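You operate a simulated robot arm through the tools that you are given. There is no shell and no other tool.

The job below is to be done with a simulated robot arm. You get a single attempt, and the scene is never put back.

## Task
Top up the small boxes. At the end: there are two small boxes in the middle drawer of the workbench, made up from those on the top of the workbench; the black-band ring is in the top drawer of the workbench; whatever was shut is shut again. Leave all else as you found it, and nothing knocked over.

The check looks at the end state, three seconds after you hand in, the way a careful person would. Anything else that was tipped, shoved, dropped, spilled or broken makes it a failure.

## Robot
A 7-joint arm with a two-finger parallel gripper, fixed in place. Base frame: the origin is at the foot of the arm, x ahead of it, y to its left, z up; the work surface is at about z = 880. Units: mm, rad, N and s.
Its first joint turns from -2.601 to 2.601 rad. Payload 3.43 kg.
The TCP is the grasp point between the finger pads, 30 mm short of the fingertips. In the tool frame z runs along the fingers and y along their closing line. Largest opening 94 mm; finger width 28, thickness 10; the body of the gripper, 50 by 96 mm, starts 55 mm behind the TCP.
Orientation is that of the tool frame in the base frame, as a unit quaternion [w, x, y, z]. With the fingers straight down and closing along the base's y, the tool's x points along the base's -x, its y along +y and its z along -z.

## Interface
- The arm moves only by the tool play_rows. Its argument "rows" is a list of rows, each a list of 7 numbers: the shift along the tool's x, y, z in units of 30 mm (1.0 is 30 mm), then the turn, a rotation vector about the tool's x, y, z in units of 4 degrees (1.0 is 4 degrees), then the opening, from 0 (shut) to 1 (fully open). In form: [[dx, dy, dz, wx, wy, wz, claw], ...]. A call has 1 to 20 rows; each row shifts and turns the commanded pose from where the row before left it, along the tool's axes as they then stand. A call with a number of a shift or a turn outside -1 to 1 is refused whole. Rows are played at 5 a second. More than 50 mm and 0.15 rad between two rows, or a gripper value outside its range, and nothing of the call is played. Where a pose cannot be reached the arm comes as near as it can. A force on the tool above 40 N (or 10 N above the force at the start of the call, whichever is more), or a blocked arm, ends the call early, and 0.2 s more pass. Each finger travels about 45 mm/s and halts on what it meets, pressing with about 39 N; the grip force reading is that of the motor and also rises with nothing between the fingers. The clock runs only during rows and for 0.2 s after the last one: add rows that do not move to give the fingers time. The reply holds the time, the measured pose of the TCP, the force on the tool along the base axes, the opening and the grip force, in the units named above and with some noise, with the torque about the TCP (base axes, N m) and any sound that the robot's microphone picked up.
- Cameras (640 x 400 px; columns grow to the right, rows downward): "scene" is fixed at [404.7, -645.6, 1451.4]; the picture's right is [1.00, -0.03, 0.00], its down [-0.01, -0.39, -0.92] and it looks along [0.03, 0.92, -0.39] (base axes); focal length 347 px, centre (320, 200). "wrist" rides on the gripper at [76, 14, -103] in the tool frame; the picture's right is [-0.18, 0.98, 0.00], its down [-0.75, -0.14, -0.64] and it looks along [-0.63, -0.12, 0.77] (tool axes); focal length 243 px, centre (320, 200). There is no depth. A picture from a camera that has moved, and an enlarged one, comes with that camera's place and axes in the base frame and with its lens. The place of the scene camera against the robot may be out by one fixed shift of up to 12 mm in any direction.
- snapshot(camera): a new picture of that camera. The clock stands still meanwhile.
- enlarge(camera, box): a new picture of the part [left, top, right, bottom] of that camera's present view, enlarged. The clock stands still meanwhile.
- close_job(): hands the job in; it is judged then, once.

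Nothing tells you positions but the pictures and the camera data. Unless the task says otherwise, let go and move clear before handing in.

The tools are called after "Request:" as a command line: name --pt "numbers of a row" for each row, then --argument value for the rest, lists and objects as JSON in quotes. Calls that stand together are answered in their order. play_rows: Moves the arm, as the interface text tells. Its arguments: {"type":"object","properties":{"rows":{"type":"array"}},"required":["rows"]} The other tools are called the same way: snapshot (camera) takes a picture; enlarge (camera, box) takes an enlarged picture of a part of a camera's view; close_job () hands the job in.

At the start:

```text
time_s: 0.0
eef_pos: [516.0, 842.7, 1122.4]
tcp_rot: [0.0, 0.0, 1.0, 0.0]
ft_force: [1.0, -0.1, -0.3]
moment: [-0.03, 0.03, 0.01]
width: 94.0
gripper_force: 0.1
```

scene: 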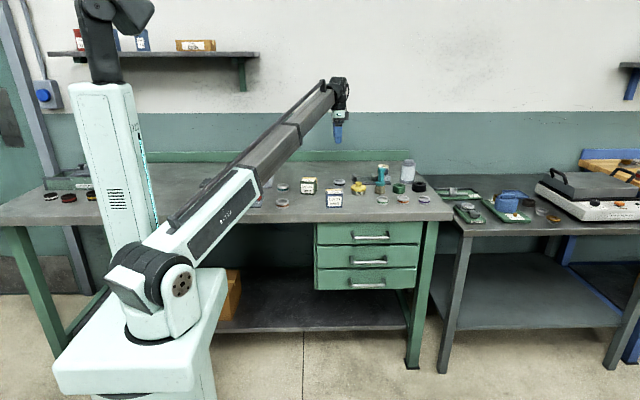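
wrist: 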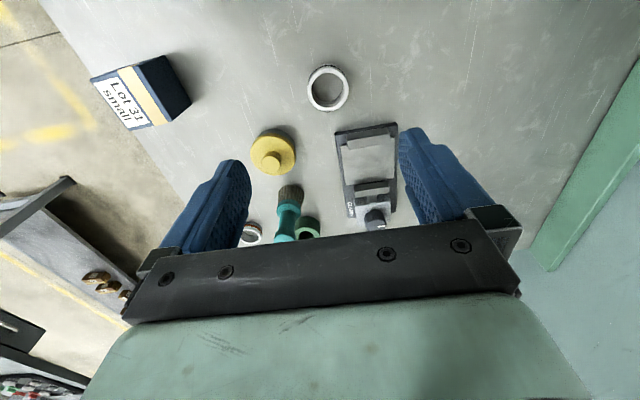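

I see a workbench with three drawers, small items on its top, and a second table to the right. I'll look closer before moving anything.

Request:
enlarge --camera "scene" --box '[240, 150, 460, 300]'

Request:
enlarge --camera "scene" --box '[240, 150, 350, 220]'

Request:
enlarge --camera "scene" --box '[340, 150, 450, 220]'

Request:
enlarge --camera "scene" --box '[0, 150, 110, 220]'

Request:
enlarge --camera "scene" --box '[430, 150, 640, 260]'

Request:
enlarge --camera "wrist" --box '[60, 20, 420, 260]'

```text
2.67 times, centred on (350, 225) of scene
camera zoom: at [404.7, -645.6, 1451.4], right [1.0, -0.03, 0.0], down [-0.01, -0.39, -0.92], along [0.03, 0.92, -0.39], focal length 926 px, centre (240, 133)
```

zoom: 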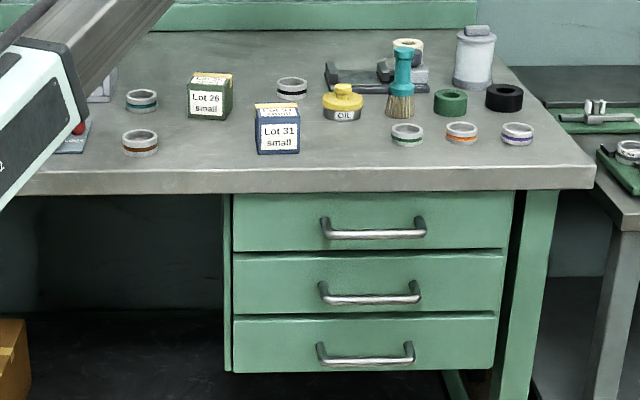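

```text
5.71 times, centred on (295, 185) of scene
camera zoom: at [404.7, -645.6, 1451.4], right [1.0, -0.03, 0.0], down [-0.01, -0.39, -0.92], along [0.03, 0.92, -0.39], focal length 1985 px, centre (463, 286)
```

zoom: 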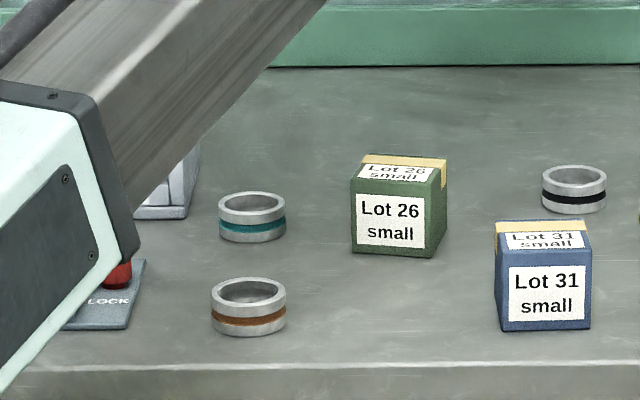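

```text
5.71 times, centred on (395, 185) of scene
camera zoom: at [404.7, -645.6, 1451.4], right [1.0, -0.03, 0.0], down [-0.01, -0.39, -0.92], along [0.03, 0.92, -0.39], focal length 1985 px, centre (-109, 286)
```

zoom: 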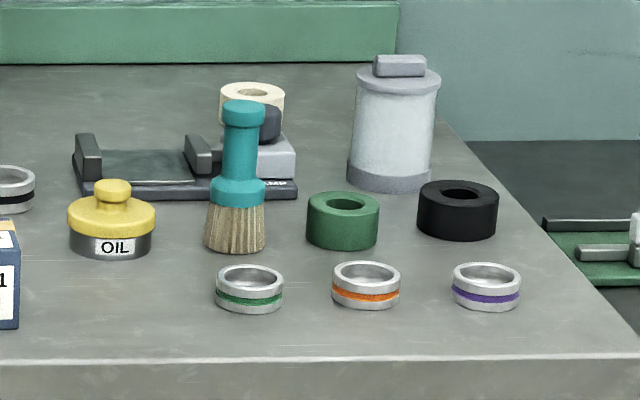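

```text
5.71 times, centred on (55, 185) of scene
camera zoom: at [404.7, -645.6, 1451.4], right [1.0, -0.03, 0.0], down [-0.01, -0.39, -0.92], along [0.03, 0.92, -0.39], focal length 1985 px, centre (1834, 286)
```

zoom: 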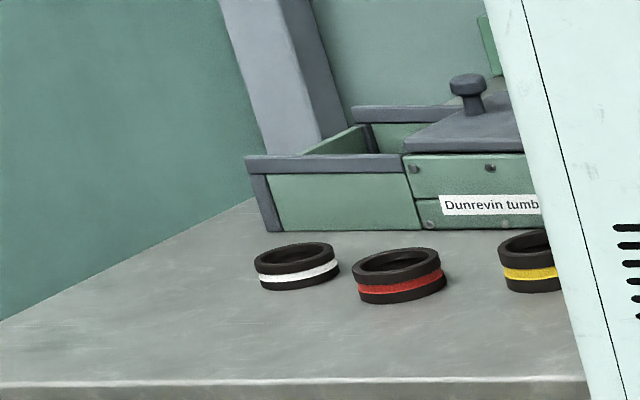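

```text
3.05 times, centred on (535, 205) of scene
camera zoom: at [404.7, -645.6, 1451.4], right [1.0, -0.03, 0.0], down [-0.01, -0.39, -0.92], along [0.03, 0.92, -0.39], focal length 1059 px, centre (-335, 185)
```

zoom: 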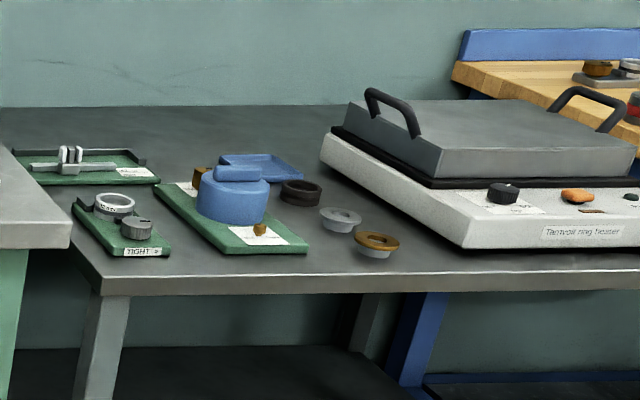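

```text
1.67 times, centred on (240, 140) of wrist
camera zoom: at [439.2, 856.4, 1226.5], right [0.18, 0.98, 0.0], down [0.75, -0.14, 0.64], along [0.63, -0.12, -0.77], focal length 404 px, centre (453, 300)
```

zoom: 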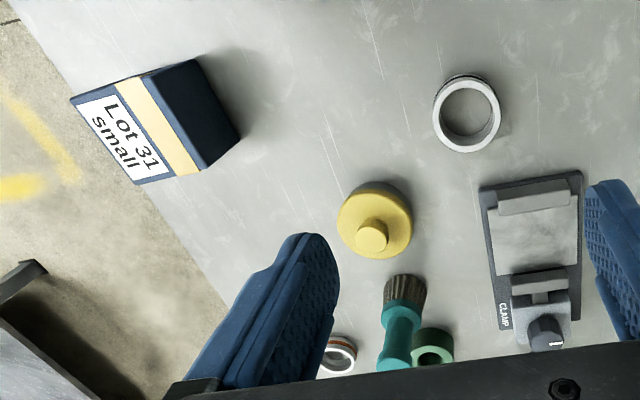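

The bench front edge is at about y=573. The handles are around x≈643, y≈555, with z≈781 (top), 669 (middle) and 556 (bottom). The black-band silver ring stands behind the Lot 31 box. I'll bring the arm clear in front of the bench first so I can see everything.

Request:
play_rows --pt "0 -0.9 -0.2 0 0 0 1" --pt "-0.2 -0.9 -0.2 0 0 0 1" --pt "-0.2 -0.9 -0.2 0 0 0 1" --pt "-0.2 -0.9 0 0 0 0 1" --pt "-0.2 -0.9 0 0 0 0 1" --pt "-0.2 -0.9 0 0 0 0 1" --pt "-0.2 -0.9 0 0 0 0 1" --pt "-0.2 -0.9 0 0 0 0 1" --pt "-0.2 -0.9 0 0 0 0 1" --pt "-0.2 -0.9 0 0 0 0 1"

Request:
snapshot --camera "scene"

Request:
snapshot --camera "wrist"

```text
time_s: 2.2
eef_pos: [571.3, 573.5, 1140.7]
tcp_rot: [0.001, 0.001, 1.0, 0.0]
ft_force: [0.8, 0.1, -0.6]
moment: [0.0, 0.0, -0.02]
width: 93.9
gripper_force: 0.1
```

```text
taken
```

scene: 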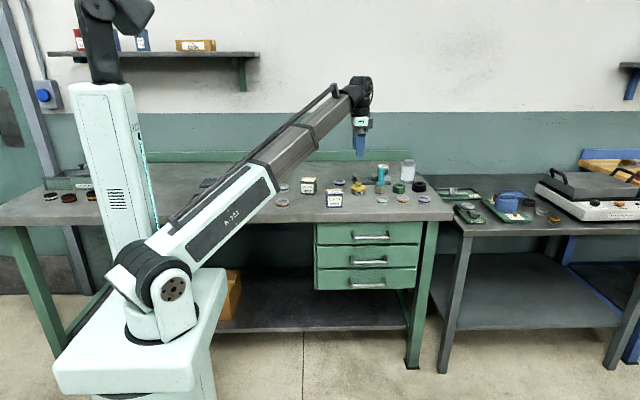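

```text
taken
camera wrist: at [494.3, 587.0, 1244.8], right [0.18, 0.98, 0.0], down [0.75, -0.14, 0.64], along [0.63, -0.12, -0.77], focal length 243 px, centre (320, 200)
```

wrist: 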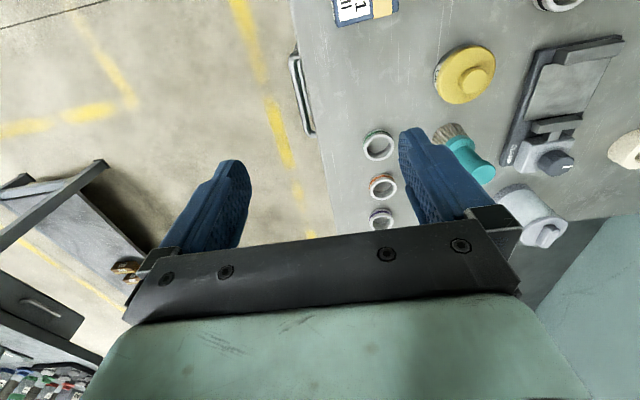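

The drawer handles stick out to about y≈530. The bench edge is at about y≈563. I'll retreat further in front of the bench and turn the tool to point at the drawer fronts.

Request:
play_rows --pt "-0.3 -1 0 0 0 0 1" --pt "-0.3 -1 0 0 0 0 1" --pt "-0.3 -1 0 0 0 0 1" --pt "-0.3 -1 0 0 0 0 1" --pt "-0.3 -1 0 0 0 0 1" --pt "-0.3 -1 0 0 0 0 1" --pt "-0.3 -1 0 0 0 0 1"

Request:
play_rows --pt "0 0 0 -1 0 0 1" --pt "0 0 0 -1 0 0 1" --pt "0 0 0 -1 0 0 1" --pt "0 0 0 -1 0 0 1" --pt "0 0 0 -1 0 0 1" --pt "0 0 0 -1 0 0 1" --pt "0 0 0 -1 0 0 1" --pt "0 0 0 -1 0 0 1" --pt "0 0 0 -1 0 0 1" --pt "0 0 0 -1 0 0 1" --pt "0 0 0 -1 0 0 1" --pt "0 0 0 -1 0 0 1"

Request:
snapshot --camera "scene"

Request:
snapshot --camera "wrist"

```text
time_s: 3.8
eef_pos: [635.9, 364.8, 1131.4]
tcp_rot: [0.005, 0.0, 1.0, 0.003]
ft_force: [0.4, -0.5, -0.6]
moment: [0.01, 0.04, 0.03]
width: 94.0
gripper_force: 0.1
out of reach, approached as far as the arm can: row 6, 7
```

```text
time_s: 6.4
eef_pos: [636.2, 364.5, 1131.8]
tcp_rot: [0.0, 0.0, 0.913, 0.408]
ft_force: [-1.1, -0.8, -0.4]
moment: [-0.01, -0.01, -0.01]
width: 93.8
gripper_force: 0.1
```

```text
taken
```

scene: 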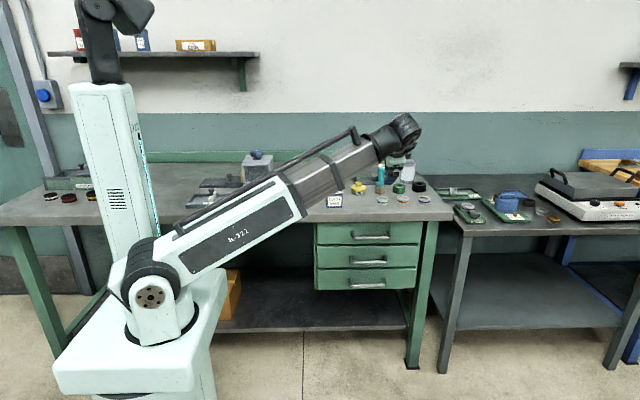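

```text
taken
camera wrist: at [559.1, 297.4, 1213.6], right [0.18, 0.66, 0.73], down [0.75, -0.57, 0.32], along [0.63, 0.49, -0.6], focal length 243 px, centre (320, 200)
```

wrist: 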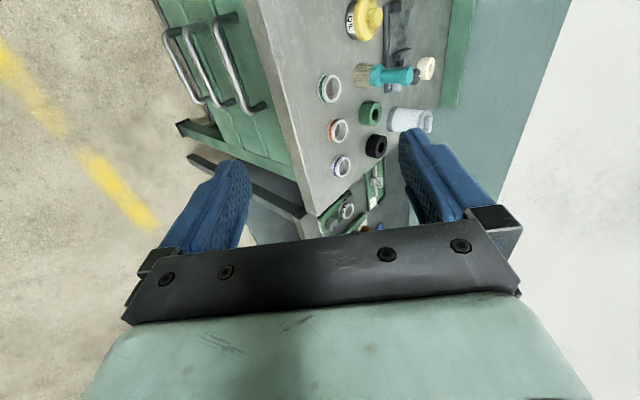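

Turning works. I'll finish turning the tool to horizontal, then drop in front of the middle drawer handle.

Request:
play_rows --pt "0 0 0 -1 0 0 1" --pt "0 0 0 -1 0 0 1" --pt "0 0 0 -1 0 0 1" --pt "0 0 0 -1 0 0 1" --pt "0 0 0 -1 0 0 1" --pt "0 0 0 -1 0 0 1" --pt "0 0 0 -1 0 0 1" --pt "0 0 0 -1 0 0 1" --pt "0 0 0 -1 0 0 1" --pt "0 0 0 -1 0 0 1" --pt "0 0 0 -0.5 0 0 1"

Request:
play_rows --pt "0 -1 0 0 0 0 1" --pt "0 -1 0 0 0 0 1" --pt "0 -1 0 0 0 0 1" --pt "0 -1 0 0 0 0 1" --pt "0 -1 0 0 0 0 1" --pt "0 -1 0 0 0 0 1" --pt "0 -1 0 0 0 0 1" --pt "0 -1 0 0 0 0 1" --pt "0 -1 0 0 0 0 1" --pt "0 -1 0 0 0 0 1"

Request:
snapshot --camera "scene"

Request:
snapshot --camera "wrist"

```text
time_s: 8.8
eef_pos: [636.6, 364.4, 1131.6]
tcp_rot: [0.0, 0.0, 0.707, 0.708]
ft_force: [-0.2, 0.2, 0.2]
moment: [0.0, 0.02, 0.01]
width: 93.7
gripper_force: 0.0
```

```text
time_s: 11.0
eef_pos: [636.8, 363.6, 831.7]
tcp_rot: [0.0, 0.0, 0.707, 0.707]
ft_force: [-0.1, -0.1, 0.9]
moment: [-0.01, 0.03, 0.02]
width: 94.1
gripper_force: 0.1
```

```text
taken
```

scene: 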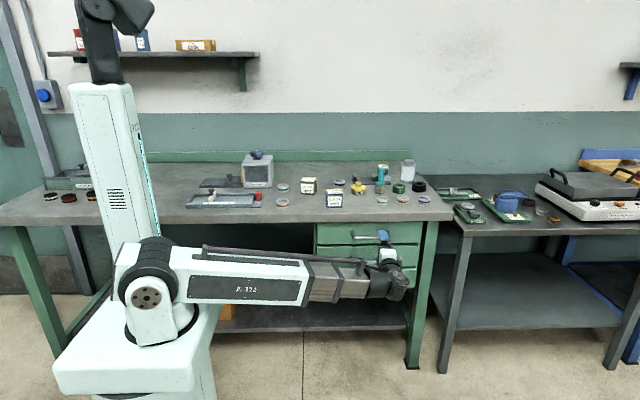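

```text
taken
camera wrist: at [560.3, 260.8, 848.4], right [0.18, 0.0, 0.98], down [0.75, -0.64, -0.14], along [0.63, 0.77, -0.12], focal length 243 px, centre (320, 200)
```

wrist: 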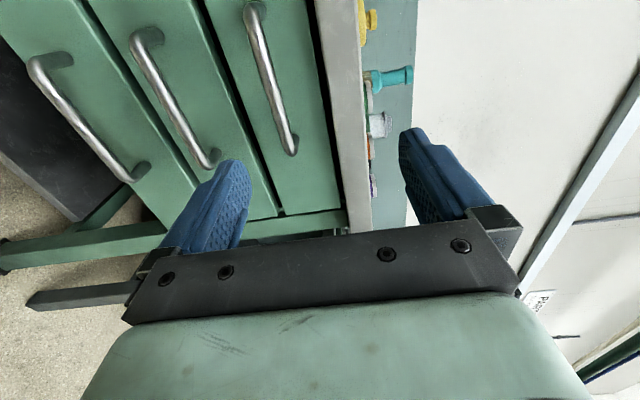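

The scene view now shows the bench cleanly. The middle handle is at about (625, 531, 685). I'll drop to that height and look closely before approaching.

Request:
play_rows --pt "0.3 -1 0 0 0 0 1" --pt "0 -1 0 0 0 0 1" --pt "0 -1 0 0 0 0 1" --pt "0 -1 0 0 0 0 1" --pt "0 -0.87 0 0 0 0 1" --pt "0 0 1 0 0 0 1" --pt "0 0 1 0 0 0 1" --pt "0 0 0 0 0 0 1"

Request:
snapshot --camera "wrist"

Request:
enlarge --camera "scene" --box '[160, 140, 380, 240]'

Request:
enlarge --camera "scene" --box '[310, 200, 450, 300]'

```text
time_s: 12.8
eef_pos: [626.6, 426.0, 685.0]
tcp_rot: [0.0, 0.0, 0.707, 0.707]
ft_force: [-0.5, -0.5, -0.4]
moment: [0.01, -0.02, -0.01]
width: 94.1
gripper_force: 0.0
```

```text
taken
camera wrist: at [549.6, 322.0, 702.0], right [0.18, 0.0, 0.98], down [0.75, -0.64, -0.14], along [0.63, 0.77, -0.12], focal length 243 px, centre (320, 200)
```

wrist: 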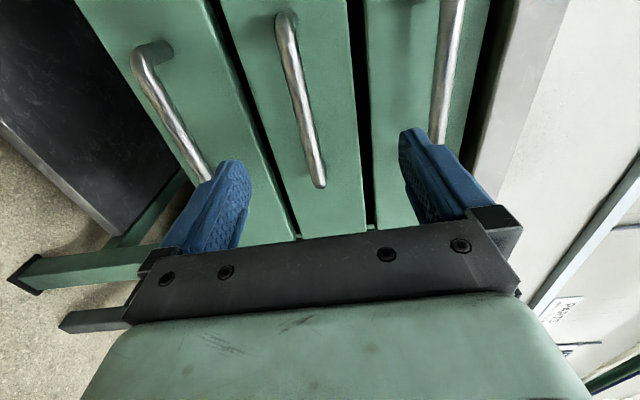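

```text
2.91 times, centred on (270, 190) of scene
camera zoom: at [404.7, -645.6, 1451.4], right [1.0, -0.03, 0.0], down [-0.01, -0.39, -0.92], along [0.03, 0.92, -0.39], focal length 1011 px, centre (466, 229)
```

zoom: 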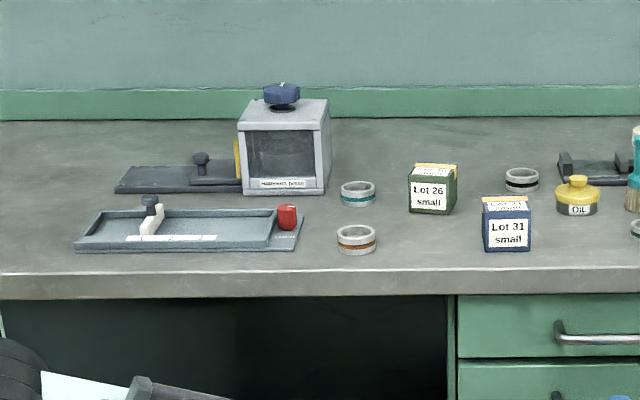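

```text
4.00 times, centred on (380, 250) of scene
camera zoom: at [404.7, -645.6, 1451.4], right [1.0, -0.03, 0.0], down [-0.01, -0.39, -0.92], along [0.03, 0.92, -0.39], focal length 1390 px, centre (80, 0)
```

zoom: 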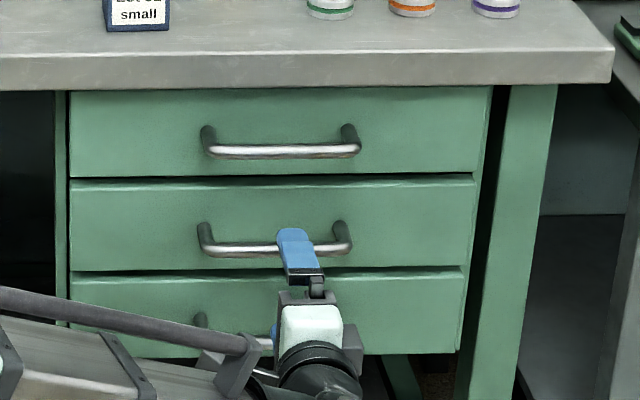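

The middle handle reads z≈677 from this nearer view. I'll lower 8 mm, advance until the bar is between the fingers, and close on it.

Request:
play_rows --pt "0 -0.27 0 0 0 0 1" --pt "0 0 0.8 0 0 0 1" --pt "0 0 0.8 0 0 0 1" --pt "0 0 0.8 0 0 0 1" --pt "0 0 0.7 0 0 0 1" --pt "0 0 0 0 0 0 1"

Request:
snapshot --camera "wrist"

Request:
enlarge --camera "scene" --box '[310, 200, 450, 300]'

```text
time_s: 14.2
eef_pos: [628.8, 515.9, 677.2]
tcp_rot: [0.001, 0.001, 0.707, 0.707]
ft_force: [-1.3, 0.7, 0.3]
moment: [0.03, -0.02, -0.01]
width: 94.2
gripper_force: 0.0
```

```text
taken
camera wrist: at [551.5, 414.8, 693.7], right [0.18, 0.0, 0.98], down [0.75, -0.64, -0.14], along [0.63, 0.77, -0.12], focal length 243 px, centre (320, 200)
```

wrist: 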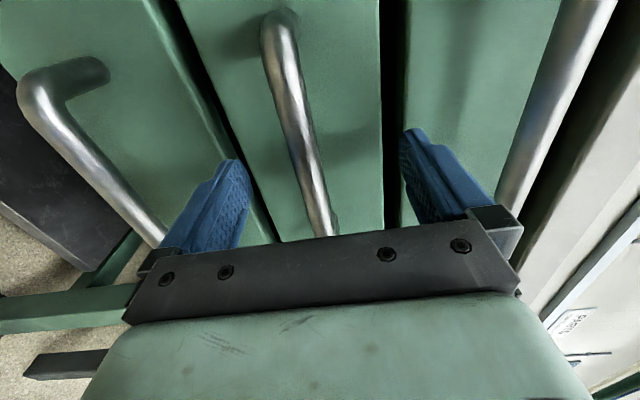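

```text
4.00 times, centred on (380, 250) of scene
camera zoom: at [404.7, -645.6, 1451.4], right [1.0, -0.03, 0.0], down [-0.01, -0.39, -0.92], along [0.03, 0.92, -0.39], focal length 1390 px, centre (80, 0)
```

zoom: 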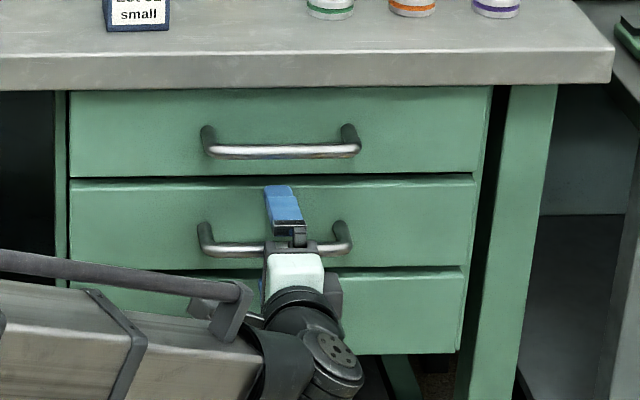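

The bar sits about 11 mm past the grasp point, between the fingers. Closing now.

Request:
play_rows --pt "0 0 0 0 0 0 0" --pt "0 0 0 0 0 0 0" --pt "0 0 0 0 0 0 0" --pt "0 0 0 0 0 0 0" --pt "0 0 0 0 0 0 0" --pt "0 0 0 0 0 0 0" --pt "0 0 0 0 0 0 0"

```text
time_s: 15.6
eef_pos: [628.9, 517.7, 672.8]
tcp_rot: [0.001, -0.001, 0.71, 0.704]
ft_force: [1.6, 1.3, -4.1]
moment: [-0.01, 0.14, 0.4]
width: 14.4
gripper_force: 43.9
stopped in row 7: the force on the tool passed its limit at 42 N (the readings are from after the stop); the commanded pose is now the measured one
```

The bar is gripped at 14 mm wide. I'll pull the drawer out gently.

Request:
play_rows --pt "0 0 -0.3 0 0 0 0" --pt "0 0 -0.5 0 0 0 0" --pt "0 0 -0.5 0 0 0 0" --pt "0 0 -0.5 0 0 0 0" --pt "0 0 -0.5 0 0 0 0" --pt "0 0 0 0 0 0 0"

Request:
snapshot --camera "scene"

```text
time_s: 17.0
eef_pos: [628.4, 447.8, 672.9]
tcp_rot: [0.001, -0.001, 0.712, 0.702]
ft_force: [-14.3, -1.9, -30.1]
moment: [-0.13, 0.23, -0.92]
width: 14.6
gripper_force: 45.1
```

```text
taken
```

scene: 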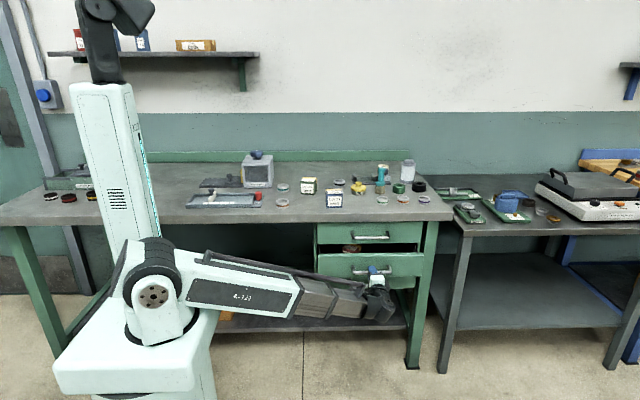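

It slides well, and I can see something brownish inside. I'll keep pulling, easing down a little to relieve the vertical force.

Request:
play_rows --pt "0.03 -0.05 -0.5 0 0 0 0" --pt "0.0 -0.03 -0.5 0 0 0 0" --pt "0 -0.02 -0.5 0 0 0 0" --pt "0 -0.01 -0.5 0 0 0 0" --pt "0 -0.01 -0.5 0 0 0 0" --pt "0 -0.01 -0.5 0 0 0 0" --pt "0 -0.01 -0.5 0 0 0 0" --pt "0 0 0 0 0 0 0"

Request:
enlarge --camera "scene" --box '[290, 200, 450, 300]'

```text
time_s: 18.8
eef_pos: [626.9, 343.5, 672.4]
tcp_rot: [0.0, -0.001, 0.71, 0.704]
ft_force: [-0.9, -1.2, 9.5]
moment: [0.1, 0.19, -1.35]
width: 14.6
gripper_force: 44.5
```

```text
4.00 times, centred on (370, 250) of scene
camera zoom: at [404.7, -645.6, 1451.4], right [1.0, -0.03, 0.0], down [-0.01, -0.39, -0.92], along [0.03, 0.92, -0.39], focal length 1390 px, centre (120, 0)
```

zoom: 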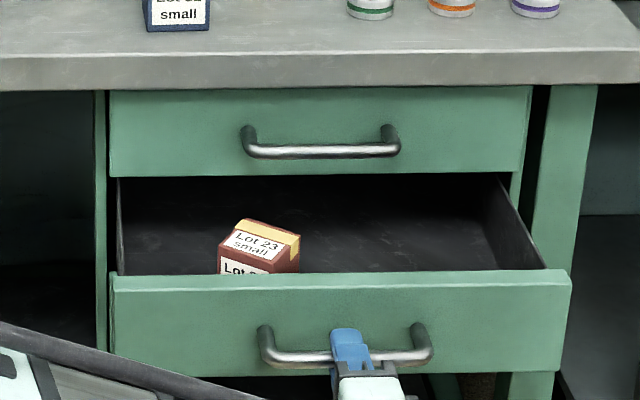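

One small box (Lot 23) is already in the middle drawer, so exactly one more is needed. I'll pull a bit further to see the back of the drawer and to get room.

Request:
play_rows --pt "0 0.01 -0.5 0 0 0 0" --pt "0 0 -0.5 0 0 0 0" --pt "0 0 -0.5 0 0 0 0" --pt "0 0 0 0 0 0 0"

Request:
enlarge --camera "scene" --box '[290, 200, 450, 300]'

```text
time_s: 19.8
eef_pos: [627.8, 297.8, 672.9]
tcp_rot: [0.001, 0.0, 0.709, 0.705]
ft_force: [13.5, 0.9, 20.9]
moment: [0.19, 0.2, 1.22]
width: 14.6
gripper_force: 45.1
```

```text
4.00 times, centred on (370, 250) of scene
camera zoom: at [404.7, -645.6, 1451.4], right [1.0, -0.03, 0.0], down [-0.01, -0.39, -0.92], along [0.03, 0.92, -0.39], focal length 1390 px, centre (120, 0)
```

zoom: 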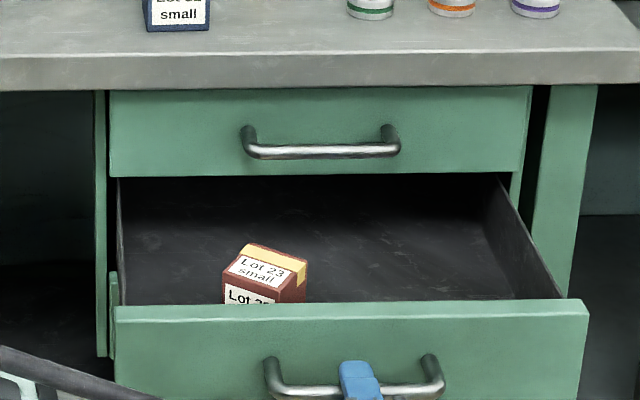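

Only Lot 23 is visible inside. I'll release the handle and back off, then rise clear.

Request:
play_rows --pt "0 0 0 0 0 0 0.5" --pt "0 0 0 0 0 0 0.5" --pt "0 0 0 0 0 0 0.5" --pt "0 0 0 0 0 0 0.5" --pt "0 0 -0.5 0 0 0 0.5" --pt "0 0 -0.5 0 0 0 0.5" --pt "0 0 -0.5 0 0 0 0.5" --pt "0 0 0 0 0 0 0.5"

Request:
enlarge --camera "scene" --box '[290, 200, 450, 300]'

```text
time_s: 21.6
eef_pos: [626.9, 253.7, 671.8]
tcp_rot: [0.0, 0.0, 0.71, 0.704]
ft_force: [0.1, 0.0, -0.2]
moment: [-0.03, -0.02, -0.03]
width: 46.9
gripper_force: 0.1
```

```text
4.00 times, centred on (370, 250) of scene
camera zoom: at [404.7, -645.6, 1451.4], right [1.0, -0.03, 0.0], down [-0.01, -0.39, -0.92], along [0.03, 0.92, -0.39], focal length 1390 px, centre (120, 0)
```

zoom: 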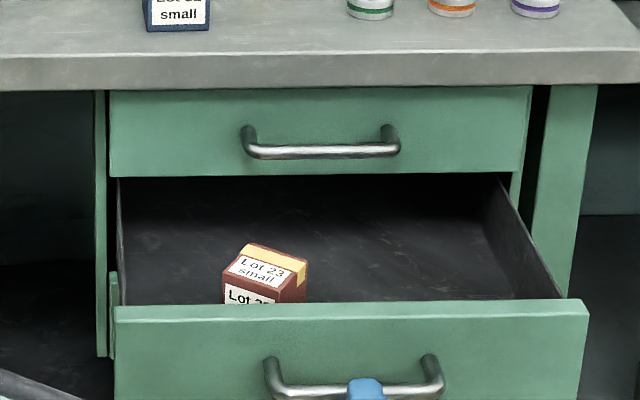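

The drawer is free and steady. I'll rise above the bench and turn the tool down again.

Request:
play_rows --pt "0 1 0 0 0 0 1" --pt "0 1 0 0 0 0 1" --pt "0 1 0 0 0 0 1" --pt "0 1 0 0 0 0 1" --pt "0 1 0 0 0 0 1" --pt "0 1 0 0 0 0 1" --pt "0 1 0 0 0 0 1" --pt "0 1 0.6 0 0 0 1" --pt "0 1 1 0 0 0 1" --pt "0 1 1 0 0 0 1" --pt "0 1 1 0 0 0 1" --pt "0 1 1 0 0 0 1" --pt "0 0.5 1 0 0 0 1"

Request:
play_rows --pt "0 0 0 1 0 0 1" --pt "0 0 0 1 0 0 1" --pt "0 0 0 1 0 0 1" --pt "0 0 0 1 0 0 1" --pt "0 0 0 1 0 0 1" --pt "0 0 0 1 0 0 1" --pt "0 0 0 1 0 0 1" --pt "0 0 0 1 0 0 1" --pt "0 0 0 1 0 0 1" --pt "0 0 0 1 0 0 1" --pt "0 0 0 1 0 0 1" --pt "0 0 0 1 0 0 1" --pt "0 0 0 1 0 0 1"

Request:
snapshot --camera "scene"

Request:
snapshot --camera "wrist"

```text
time_s: 24.4
eef_pos: [624.6, 423.9, 1045.6]
tcp_rot: [0.001, -0.001, 0.71, 0.704]
ft_force: [1.0, -0.2, 0.6]
moment: [0.0, 0.0, -0.01]
width: 93.7
gripper_force: 0.0
```

```text
time_s: 27.2
eef_pos: [627.4, 424.6, 1045.1]
tcp_rot: [0.001, 0.0, 0.947, 0.32]
ft_force: [1.5, -1.1, -0.7]
moment: [-0.02, -0.03, -0.04]
width: 93.9
gripper_force: 0.0
```

```text
taken
```

scene: 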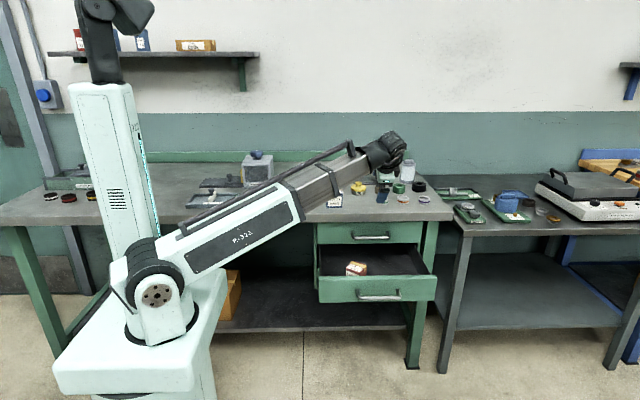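

```text
taken
camera wrist: at [550.4, 372.9, 1137.2], right [0.18, 0.78, 0.6], down [0.75, -0.5, 0.43], along [0.63, 0.37, -0.68], focal length 243 px, centre (320, 200)
```

wrist: 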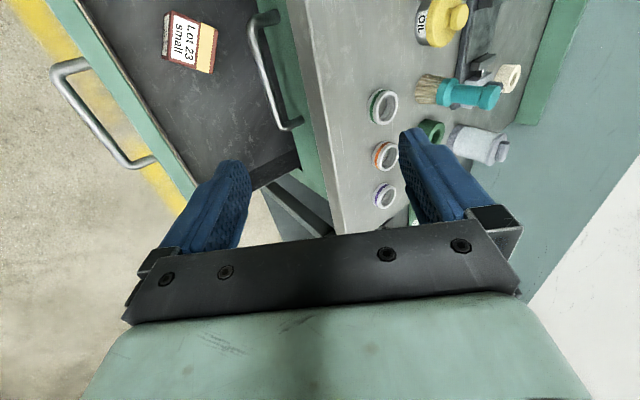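

The drawer now stands open with Lot 23 inside. I'll finish levelling the tool and move over the bench to look at Lot 31, the nearer box.

Request:
play_rows --pt "0 0 0 1 0 0 1" --pt "0 0 0 1 0 0 1" --pt "0 0 0 1 0 0 1" --pt "0 0 0 1 0 0 1" --pt "0 0 0 1 0 0 1" --pt "0 0 0 1 0 0 1" --pt "0 0 0 1 0 0 1" --pt "0 0 0 1 0 0 1" --pt "0 0 0 1 0 0 1" --pt "0 0 0 0.33 0 0 1"

Request:
play_rows --pt "0.8 0.8 -0.5 0 0 0 1" --pt "0.8 0.8 -0.5 0 0 0 1" --pt "0.8 0.8 -0.5 0 0 0 1" --pt "0.8 0.8 0 0 0 0 1" --pt "0.8 0.8 0 0 0 0 1" --pt "0.8 0.8 0 0 0 0 1" --pt "0.8 0.8 0 0 0 0 1" --pt "0.8 0.8 0 0 0 0 1" --pt "0.5 0.8 0 0 0 0 1"

Request:
snapshot --camera "wrist"

Request:
snapshot --camera "scene"

```text
time_s: 29.4
eef_pos: [626.1, 424.9, 1045.3]
tcp_rot: [0.0, 0.0, 1.0, 0.001]
ft_force: [0.3, 0.4, -0.5]
moment: [0.0, -0.03, 0.04]
width: 93.9
gripper_force: 0.2
```

```text
time_s: 31.4
eef_pos: [418.7, 641.1, 1088.6]
tcp_rot: [0.001, 0.0, 1.0, 0.002]
ft_force: [-0.6, 0.5, -0.2]
moment: [0.01, -0.02, 0.0]
width: 94.1
gripper_force: 0.1
```

```text
taken
camera wrist: at [341.2, 653.9, 1194.4], right [0.18, 0.98, 0.0], down [0.75, -0.14, 0.64], along [0.63, -0.12, -0.77], focal length 243 px, centre (320, 200)
```

wrist: 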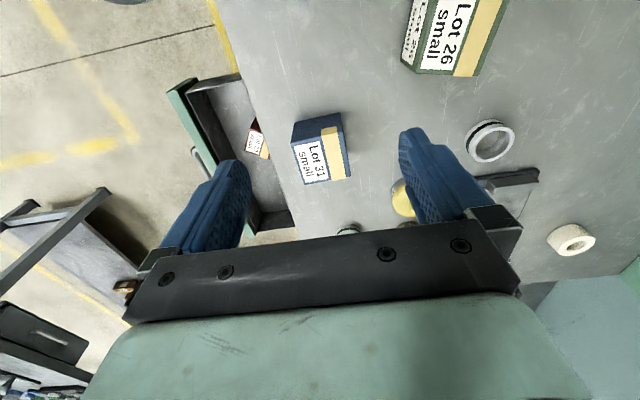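

```text
taken
```

scene: 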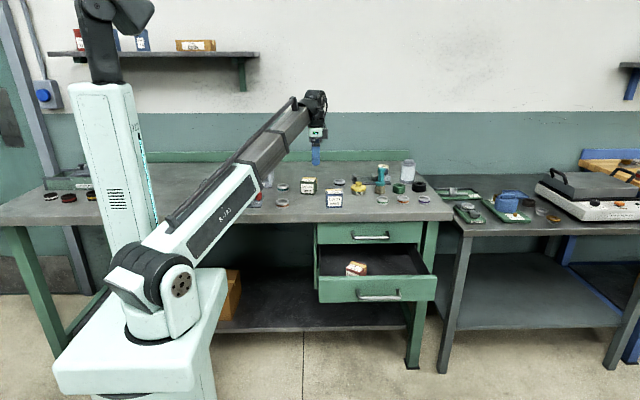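

Request:
enlarge --camera "wrist" --box '[240, 80, 400, 200]'

Request:
enlarge --camera "wrist" --box '[160, 60, 320, 240]'

```text
3.33 times, centred on (320, 140) of wrist
camera zoom: at [341.2, 653.9, 1194.4], right [0.18, 0.98, 0.0], down [0.75, -0.14, 0.64], along [0.63, -0.12, -0.77], focal length 809 px, centre (320, 400)
```

zoom: 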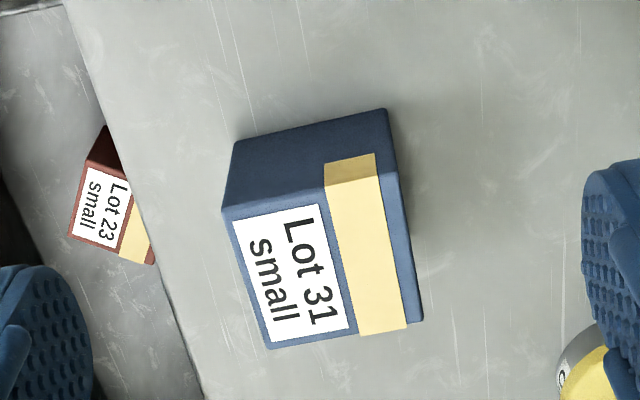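

```text
2.22 times, centred on (240, 150) of wrist
camera zoom: at [341.2, 653.9, 1194.4], right [0.18, 0.98, 0.0], down [0.75, -0.14, 0.64], along [0.63, -0.12, -0.77], focal length 539 px, centre (498, 311)
```

zoom: 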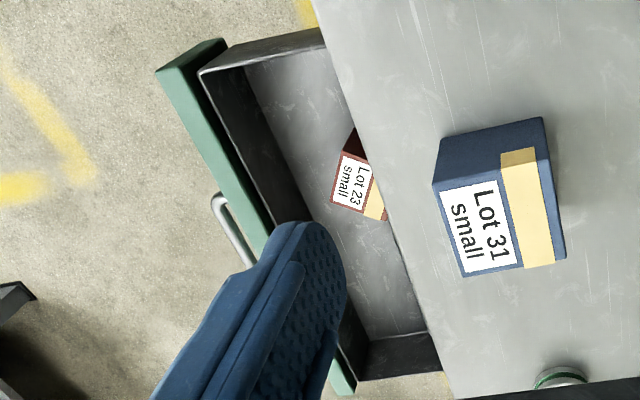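

Lot 31 is a 60 mm cube centred near (490, 628), with its top at z≈938, and it sits squarely. I'll move over it and come down partway.

Request:
play_rows --pt "-0.8 -0.15 0 0 0 0 1" --pt "-0.8 -0.15 0 0 0 0 1" --pt "-0.78 -0.14 0 0 0 0 1" --pt "0 0 0.8 0 0 0 1" --pt "0 0 0.8 0 0 0 1" --pt "0 0 0.8 0 0 0 1" --pt "0 0 0 0 0 0 1"

Request:
snapshot --camera "wrist"

Request:
enlarge --camera "scene" --box '[280, 130, 400, 220]'

```text
time_s: 33.0
eef_pos: [491.1, 628.3, 1017.2]
tcp_rot: [0.0, 0.0, 1.0, 0.001]
ft_force: [0.4, -0.1, 0.1]
moment: [-0.02, 0.03, 0.01]
width: 94.3
gripper_force: 0.1
```

```text
taken
camera wrist: at [414.5, 641.0, 1122.0], right [0.18, 0.98, 0.0], down [0.75, -0.14, 0.64], along [0.63, -0.12, -0.77], focal length 243 px, centre (320, 200)
```

wrist: 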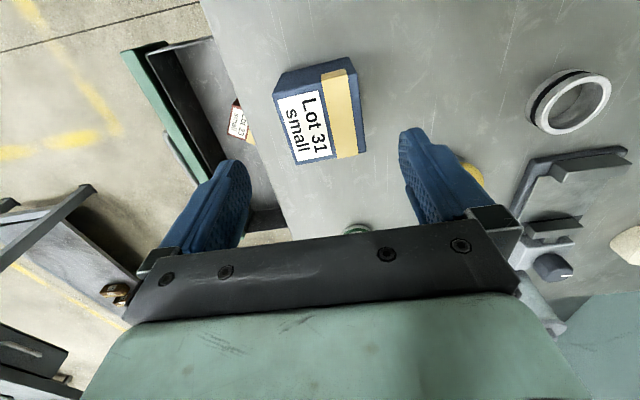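

```text
4.44 times, centred on (340, 175) of scene
camera zoom: at [404.7, -645.6, 1451.4], right [1.0, -0.03, 0.0], down [-0.01, -0.39, -0.92], along [0.03, 0.92, -0.39], focal length 1544 px, centre (231, 311)
```

zoom: 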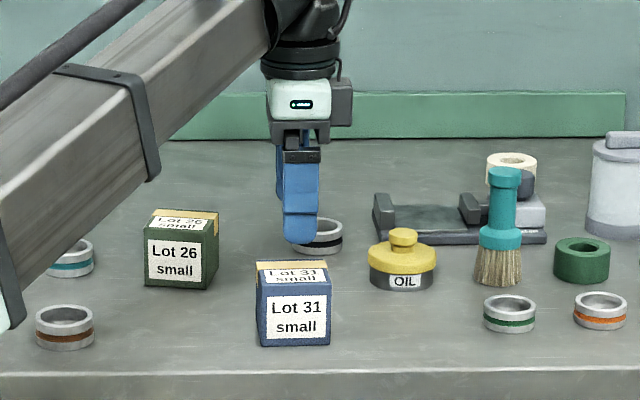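

The position is confirmed and the nearest neighbour (the oil can) is well away. I'll descend and grip the box.

Request:
play_rows --pt "0 0 0.8 0 0 0 1" --pt "0 0 0.8 0 0 0 1" --pt "0 0 0.8 0 0 0 1" --pt "0 0 0.7 0 0 0 1" --pt "0 0 0 0 0 0 1" --pt "0 0 0 0 0 0 0.8" --pt "0 0 0 0 0 0 0.7" --pt "0 0 0 0 0 0 0.6" --pt "0 0 0 0 0 0 0.55" --pt "0 0 0 0 0 0 0.5" --pt "0 0 0 0 0 0 0.5"

Request:
snapshot --camera "wrist"

```text
time_s: 35.4
eef_pos: [492.8, 626.9, 925.9]
tcp_rot: [0.001, 0.0, 1.0, 0.001]
ft_force: [0.1, 0.0, 0.2]
moment: [0.05, -0.09, 0.05]
width: 66.2
gripper_force: 38.4
```

```text
taken
camera wrist: at [414.6, 641.3, 1029.3], right [0.18, 0.98, 0.0], down [0.75, -0.14, 0.64], along [0.63, -0.12, -0.77], focal length 243 px, centre (320, 200)
```

wrist: 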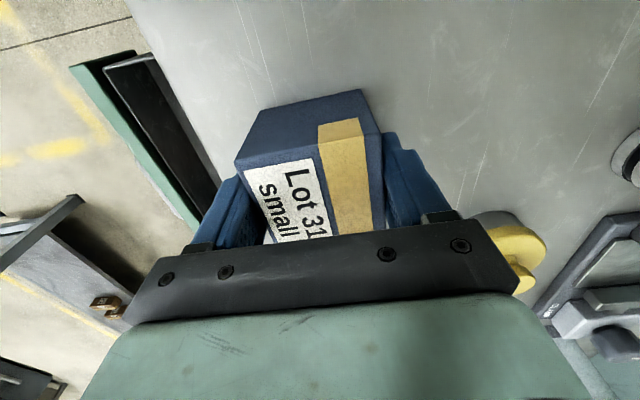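

Lot 31 is gripped. I'll lift it and carry it over the open drawer.

Request:
play_rows --pt "0 0 -0.6 0 0 0 0.4" --pt "0 0 -0.8 0 0 0 0.4" --pt "0 0 -0.8 0 0 0 0.4" --pt "0 0 -0.8 0 0 0 0.4" --pt "-0.6 -0.7 0 0 0 0 0.4" --pt "-0.7 -0.7 0 0 0 0 0.4" --pt "-0.7 -0.7 0 0 0 0 0.4" --pt "-0.7 -0.7 0 0 0 0 0.4" --pt "-0.7 -0.7 0 0 0 0 0.4" --pt "-0.7 -0.7 0 0 0 0 0.4" --pt "-0.7 -0.7 0 0 0 0 0.4" --pt "-0.7 -0.7 0 0 0 0 0.4" --pt "-0.7 -0.7 0 0 0 0 0.4" --pt "0 0 0 0 0 0 0.4"

Request:
snapshot --camera "wrist"

Request:
snapshot --camera "scene"

Request:
enlarge --camera "scene" --box '[300, 200, 460, 310]'

```text
time_s: 38.4
eef_pos: [675.3, 438.3, 1015.6]
tcp_rot: [0.001, 0.0, 1.0, 0.002]
ft_force: [0.1, 0.7, -2.7]
moment: [0.02, 0.05, 0.0]
width: 66.2
gripper_force: 39.5
```

```text
taken
camera wrist: at [598.9, 452.2, 1120.1], right [0.18, 0.98, 0.0], down [0.75, -0.14, 0.64], along [0.63, -0.12, -0.77], focal length 243 px, centre (320, 200)
```

wrist: 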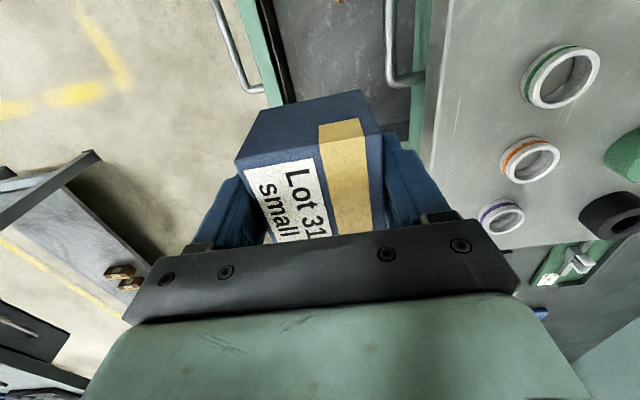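

```text
taken
```

scene: 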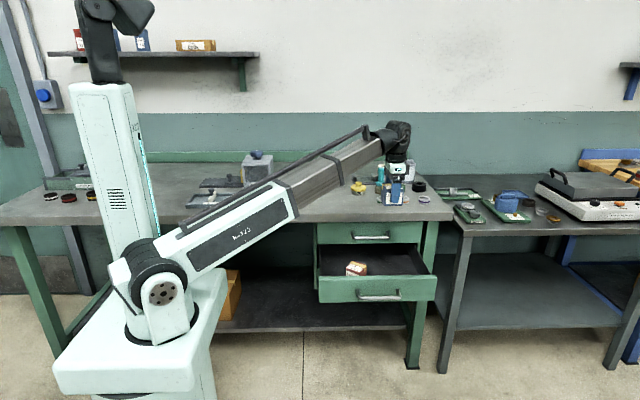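

```text
3.64 times, centred on (380, 255) of scene
camera zoom: at [404.7, -645.6, 1451.4], right [1.0, -0.03, 0.0], down [-0.01, -0.39, -0.92], along [0.03, 0.92, -0.39], focal length 1263 px, centre (102, 0)
```

zoom: 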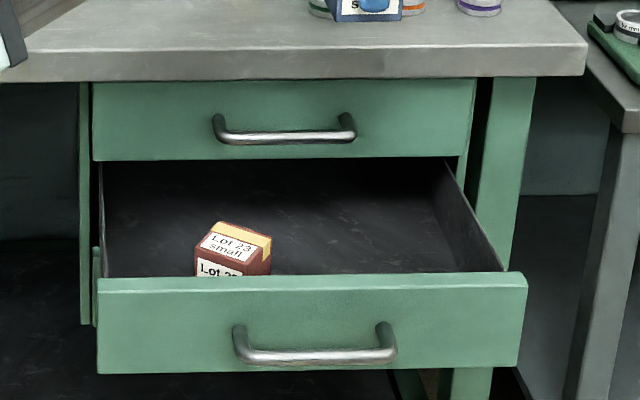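

The box is held over the open drawer, away from Lot 23. I'll descend, with the floor expected when the TCP is at about z≈676, and stop above it to check.

Request:
play_rows --pt "0 0 0.9 0 0 0 0.4" --pt "0 0 1 0 0 0 0.4" --pt "0 0 1 0 0 0 0.4" --pt "0 0 1 0 0 0 0.4" --pt "0 0 1 0 0 0 0.4" --pt "0 0 1 0 0 0 0.4" --pt "0 0 1 0 0 0 0.4" --pt "0 0 0 0 0 0 0.4"

Request:
snapshot --camera "wrist"

Request:
enlarge --camera "scene" --box '[300, 180, 460, 310]'

```text
time_s: 40.2
eef_pos: [676.9, 437.2, 805.4]
tcp_rot: [0.001, 0.0, 1.0, 0.001]
ft_force: [0.0, 0.0, -3.1]
moment: [-0.01, -0.02, -0.02]
width: 66.4
gripper_force: 38.9
```

```text
taken
camera wrist: at [600.8, 451.3, 910.8], right [0.18, 0.98, 0.0], down [0.75, -0.14, 0.64], along [0.63, -0.12, -0.77], focal length 243 px, centre (320, 200)
```

wrist: 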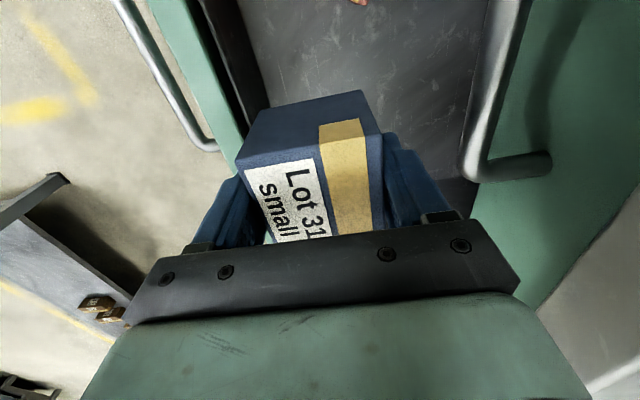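

```text
3.08 times, centred on (380, 245) of scene
camera zoom: at [404.7, -645.6, 1451.4], right [1.0, -0.03, 0.0], down [-0.01, -0.39, -0.92], along [0.03, 0.92, -0.39], focal length 1069 px, centre (135, 62)
```

zoom: 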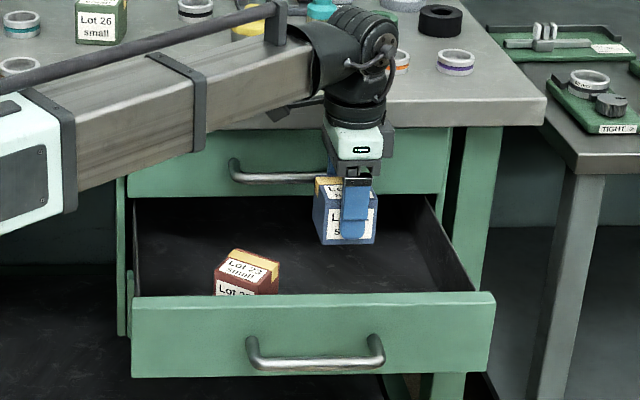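

Clear on all sides. I'll shift slightly inward and lower further, then feel for the floor in small steps.

Request:
play_rows --pt "0 0.2 0.7 0 0 0 0.4" --pt "0 0 0.8 0 0 0 0.4" --pt "0 0 0.8 0 0 0 0.4" --pt "0 0 0.8 0 0 0 0.4" --pt "0 0 0.5 0 0 0 0.4" --pt "0 0 0 0 0 0 0.4"

Request:
play_rows --pt "0 0 0.15 0 0 0 0.4" --pt "0 0 0.15 0 0 0 0.4" --pt "0 0 0 0 0 0 0.4"

Request:
enlarge --camera "scene" --box '[300, 180, 460, 310]'

```text
time_s: 41.6
eef_pos: [676.4, 445.8, 698.4]
tcp_rot: [0.0, 0.0, 1.0, 0.001]
ft_force: [-0.9, 0.5, -1.8]
moment: [0.02, 0.02, 0.01]
width: 66.1
gripper_force: 38.8
```

```text
time_s: 42.4
eef_pos: [677.4, 446.5, 689.5]
tcp_rot: [0.001, 0.0, 1.0, 0.0]
ft_force: [-0.1, -0.8, -2.9]
moment: [0.03, -0.01, -0.01]
width: 66.3
gripper_force: 39.1
```

```text
3.08 times, centred on (380, 245) of scene
camera zoom: at [404.7, -645.6, 1451.4], right [1.0, -0.03, 0.0], down [-0.01, -0.39, -0.92], along [0.03, 0.92, -0.39], focal length 1069 px, centre (135, 62)
```

zoom: 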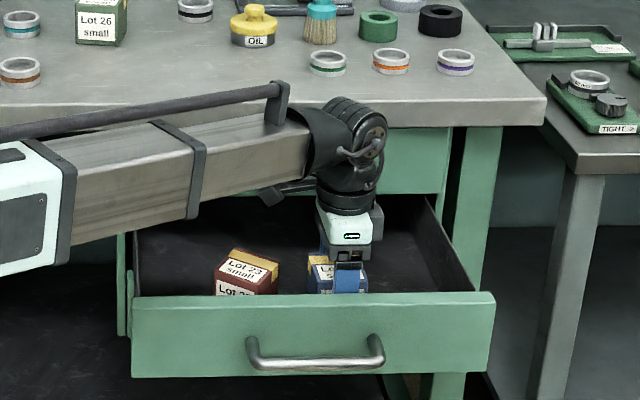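

No contact yet. I'll continue with small steps.

Request:
play_rows --pt "0 0 0.12 0 0 0 0.4" --pt "0 0 0.12 0 0 0 0.4" --pt "0 0 0 0 0 0 0.4"

Request:
play_rows --pt "0 0 0.1 0 0 0 0.4" --pt "0 0 0 0 0 0 0.4"

Request:
play_rows --pt "0 0 0.1 0 0 0 0.4" --pt "0 0 0 0 0 0 0.4"

```text
time_s: 43.2
eef_pos: [679.2, 443.6, 684.6]
tcp_rot: [0.0, 0.001, 1.0, 0.001]
ft_force: [0.4, 0.1, -3.8]
moment: [-0.01, -0.02, -0.05]
width: 66.1
gripper_force: 39.3
```

```text
time_s: 43.8
eef_pos: [678.5, 445.7, 680.9]
tcp_rot: [0.001, 0.0, 1.0, 0.001]
ft_force: [0.9, 0.0, -1.3]
moment: [-0.02, 0.01, 0.03]
width: 65.8
gripper_force: 39.2
```

```text
time_s: 44.4
eef_pos: [677.0, 444.5, 677.3]
tcp_rot: [0.002, 0.0, 1.0, 0.001]
ft_force: [0.8, 0.9, -2.8]
moment: [-0.01, 0.01, 0.01]
width: 66.2
gripper_force: 38.9
```

Request:
play_rows --pt "0 0 0.1 0 0 0 0.4" --pt "0 0 0 0 0 0 0.4"

Request:
play_rows --pt "0 0 0.1 0 0 0 0.4" --pt "0 0 0 0 0 0 0.4"

Request:
snapshot --camera "wrist"

```text
time_s: 45.0
eef_pos: [677.4, 445.2, 673.7]
tcp_rot: [0.001, 0.0, 1.0, 0.002]
ft_force: [-0.2, -0.3, -2.2]
moment: [-0.03, 0.01, 0.01]
width: 66.3
gripper_force: 39.2
```

```text
time_s: 45.6
eef_pos: [677.1, 444.6, 673.0]
tcp_rot: [0.001, 0.0, 1.0, 0.002]
ft_force: [2.5, -1.9, 23.2]
moment: [-0.51, 0.55, 0.1]
width: 66.2
gripper_force: 38.9
```

```text
taken
camera wrist: at [600.2, 458.5, 778.2], right [0.18, 0.98, 0.0], down [0.75, -0.14, 0.64], along [0.63, -0.12, -0.77], focal length 243 px, centre (320, 200)
```

wrist: 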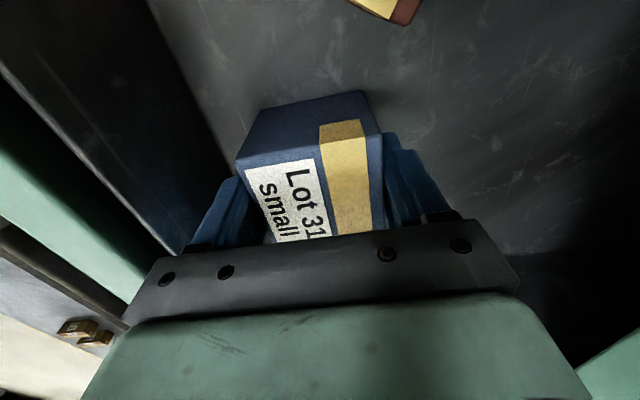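

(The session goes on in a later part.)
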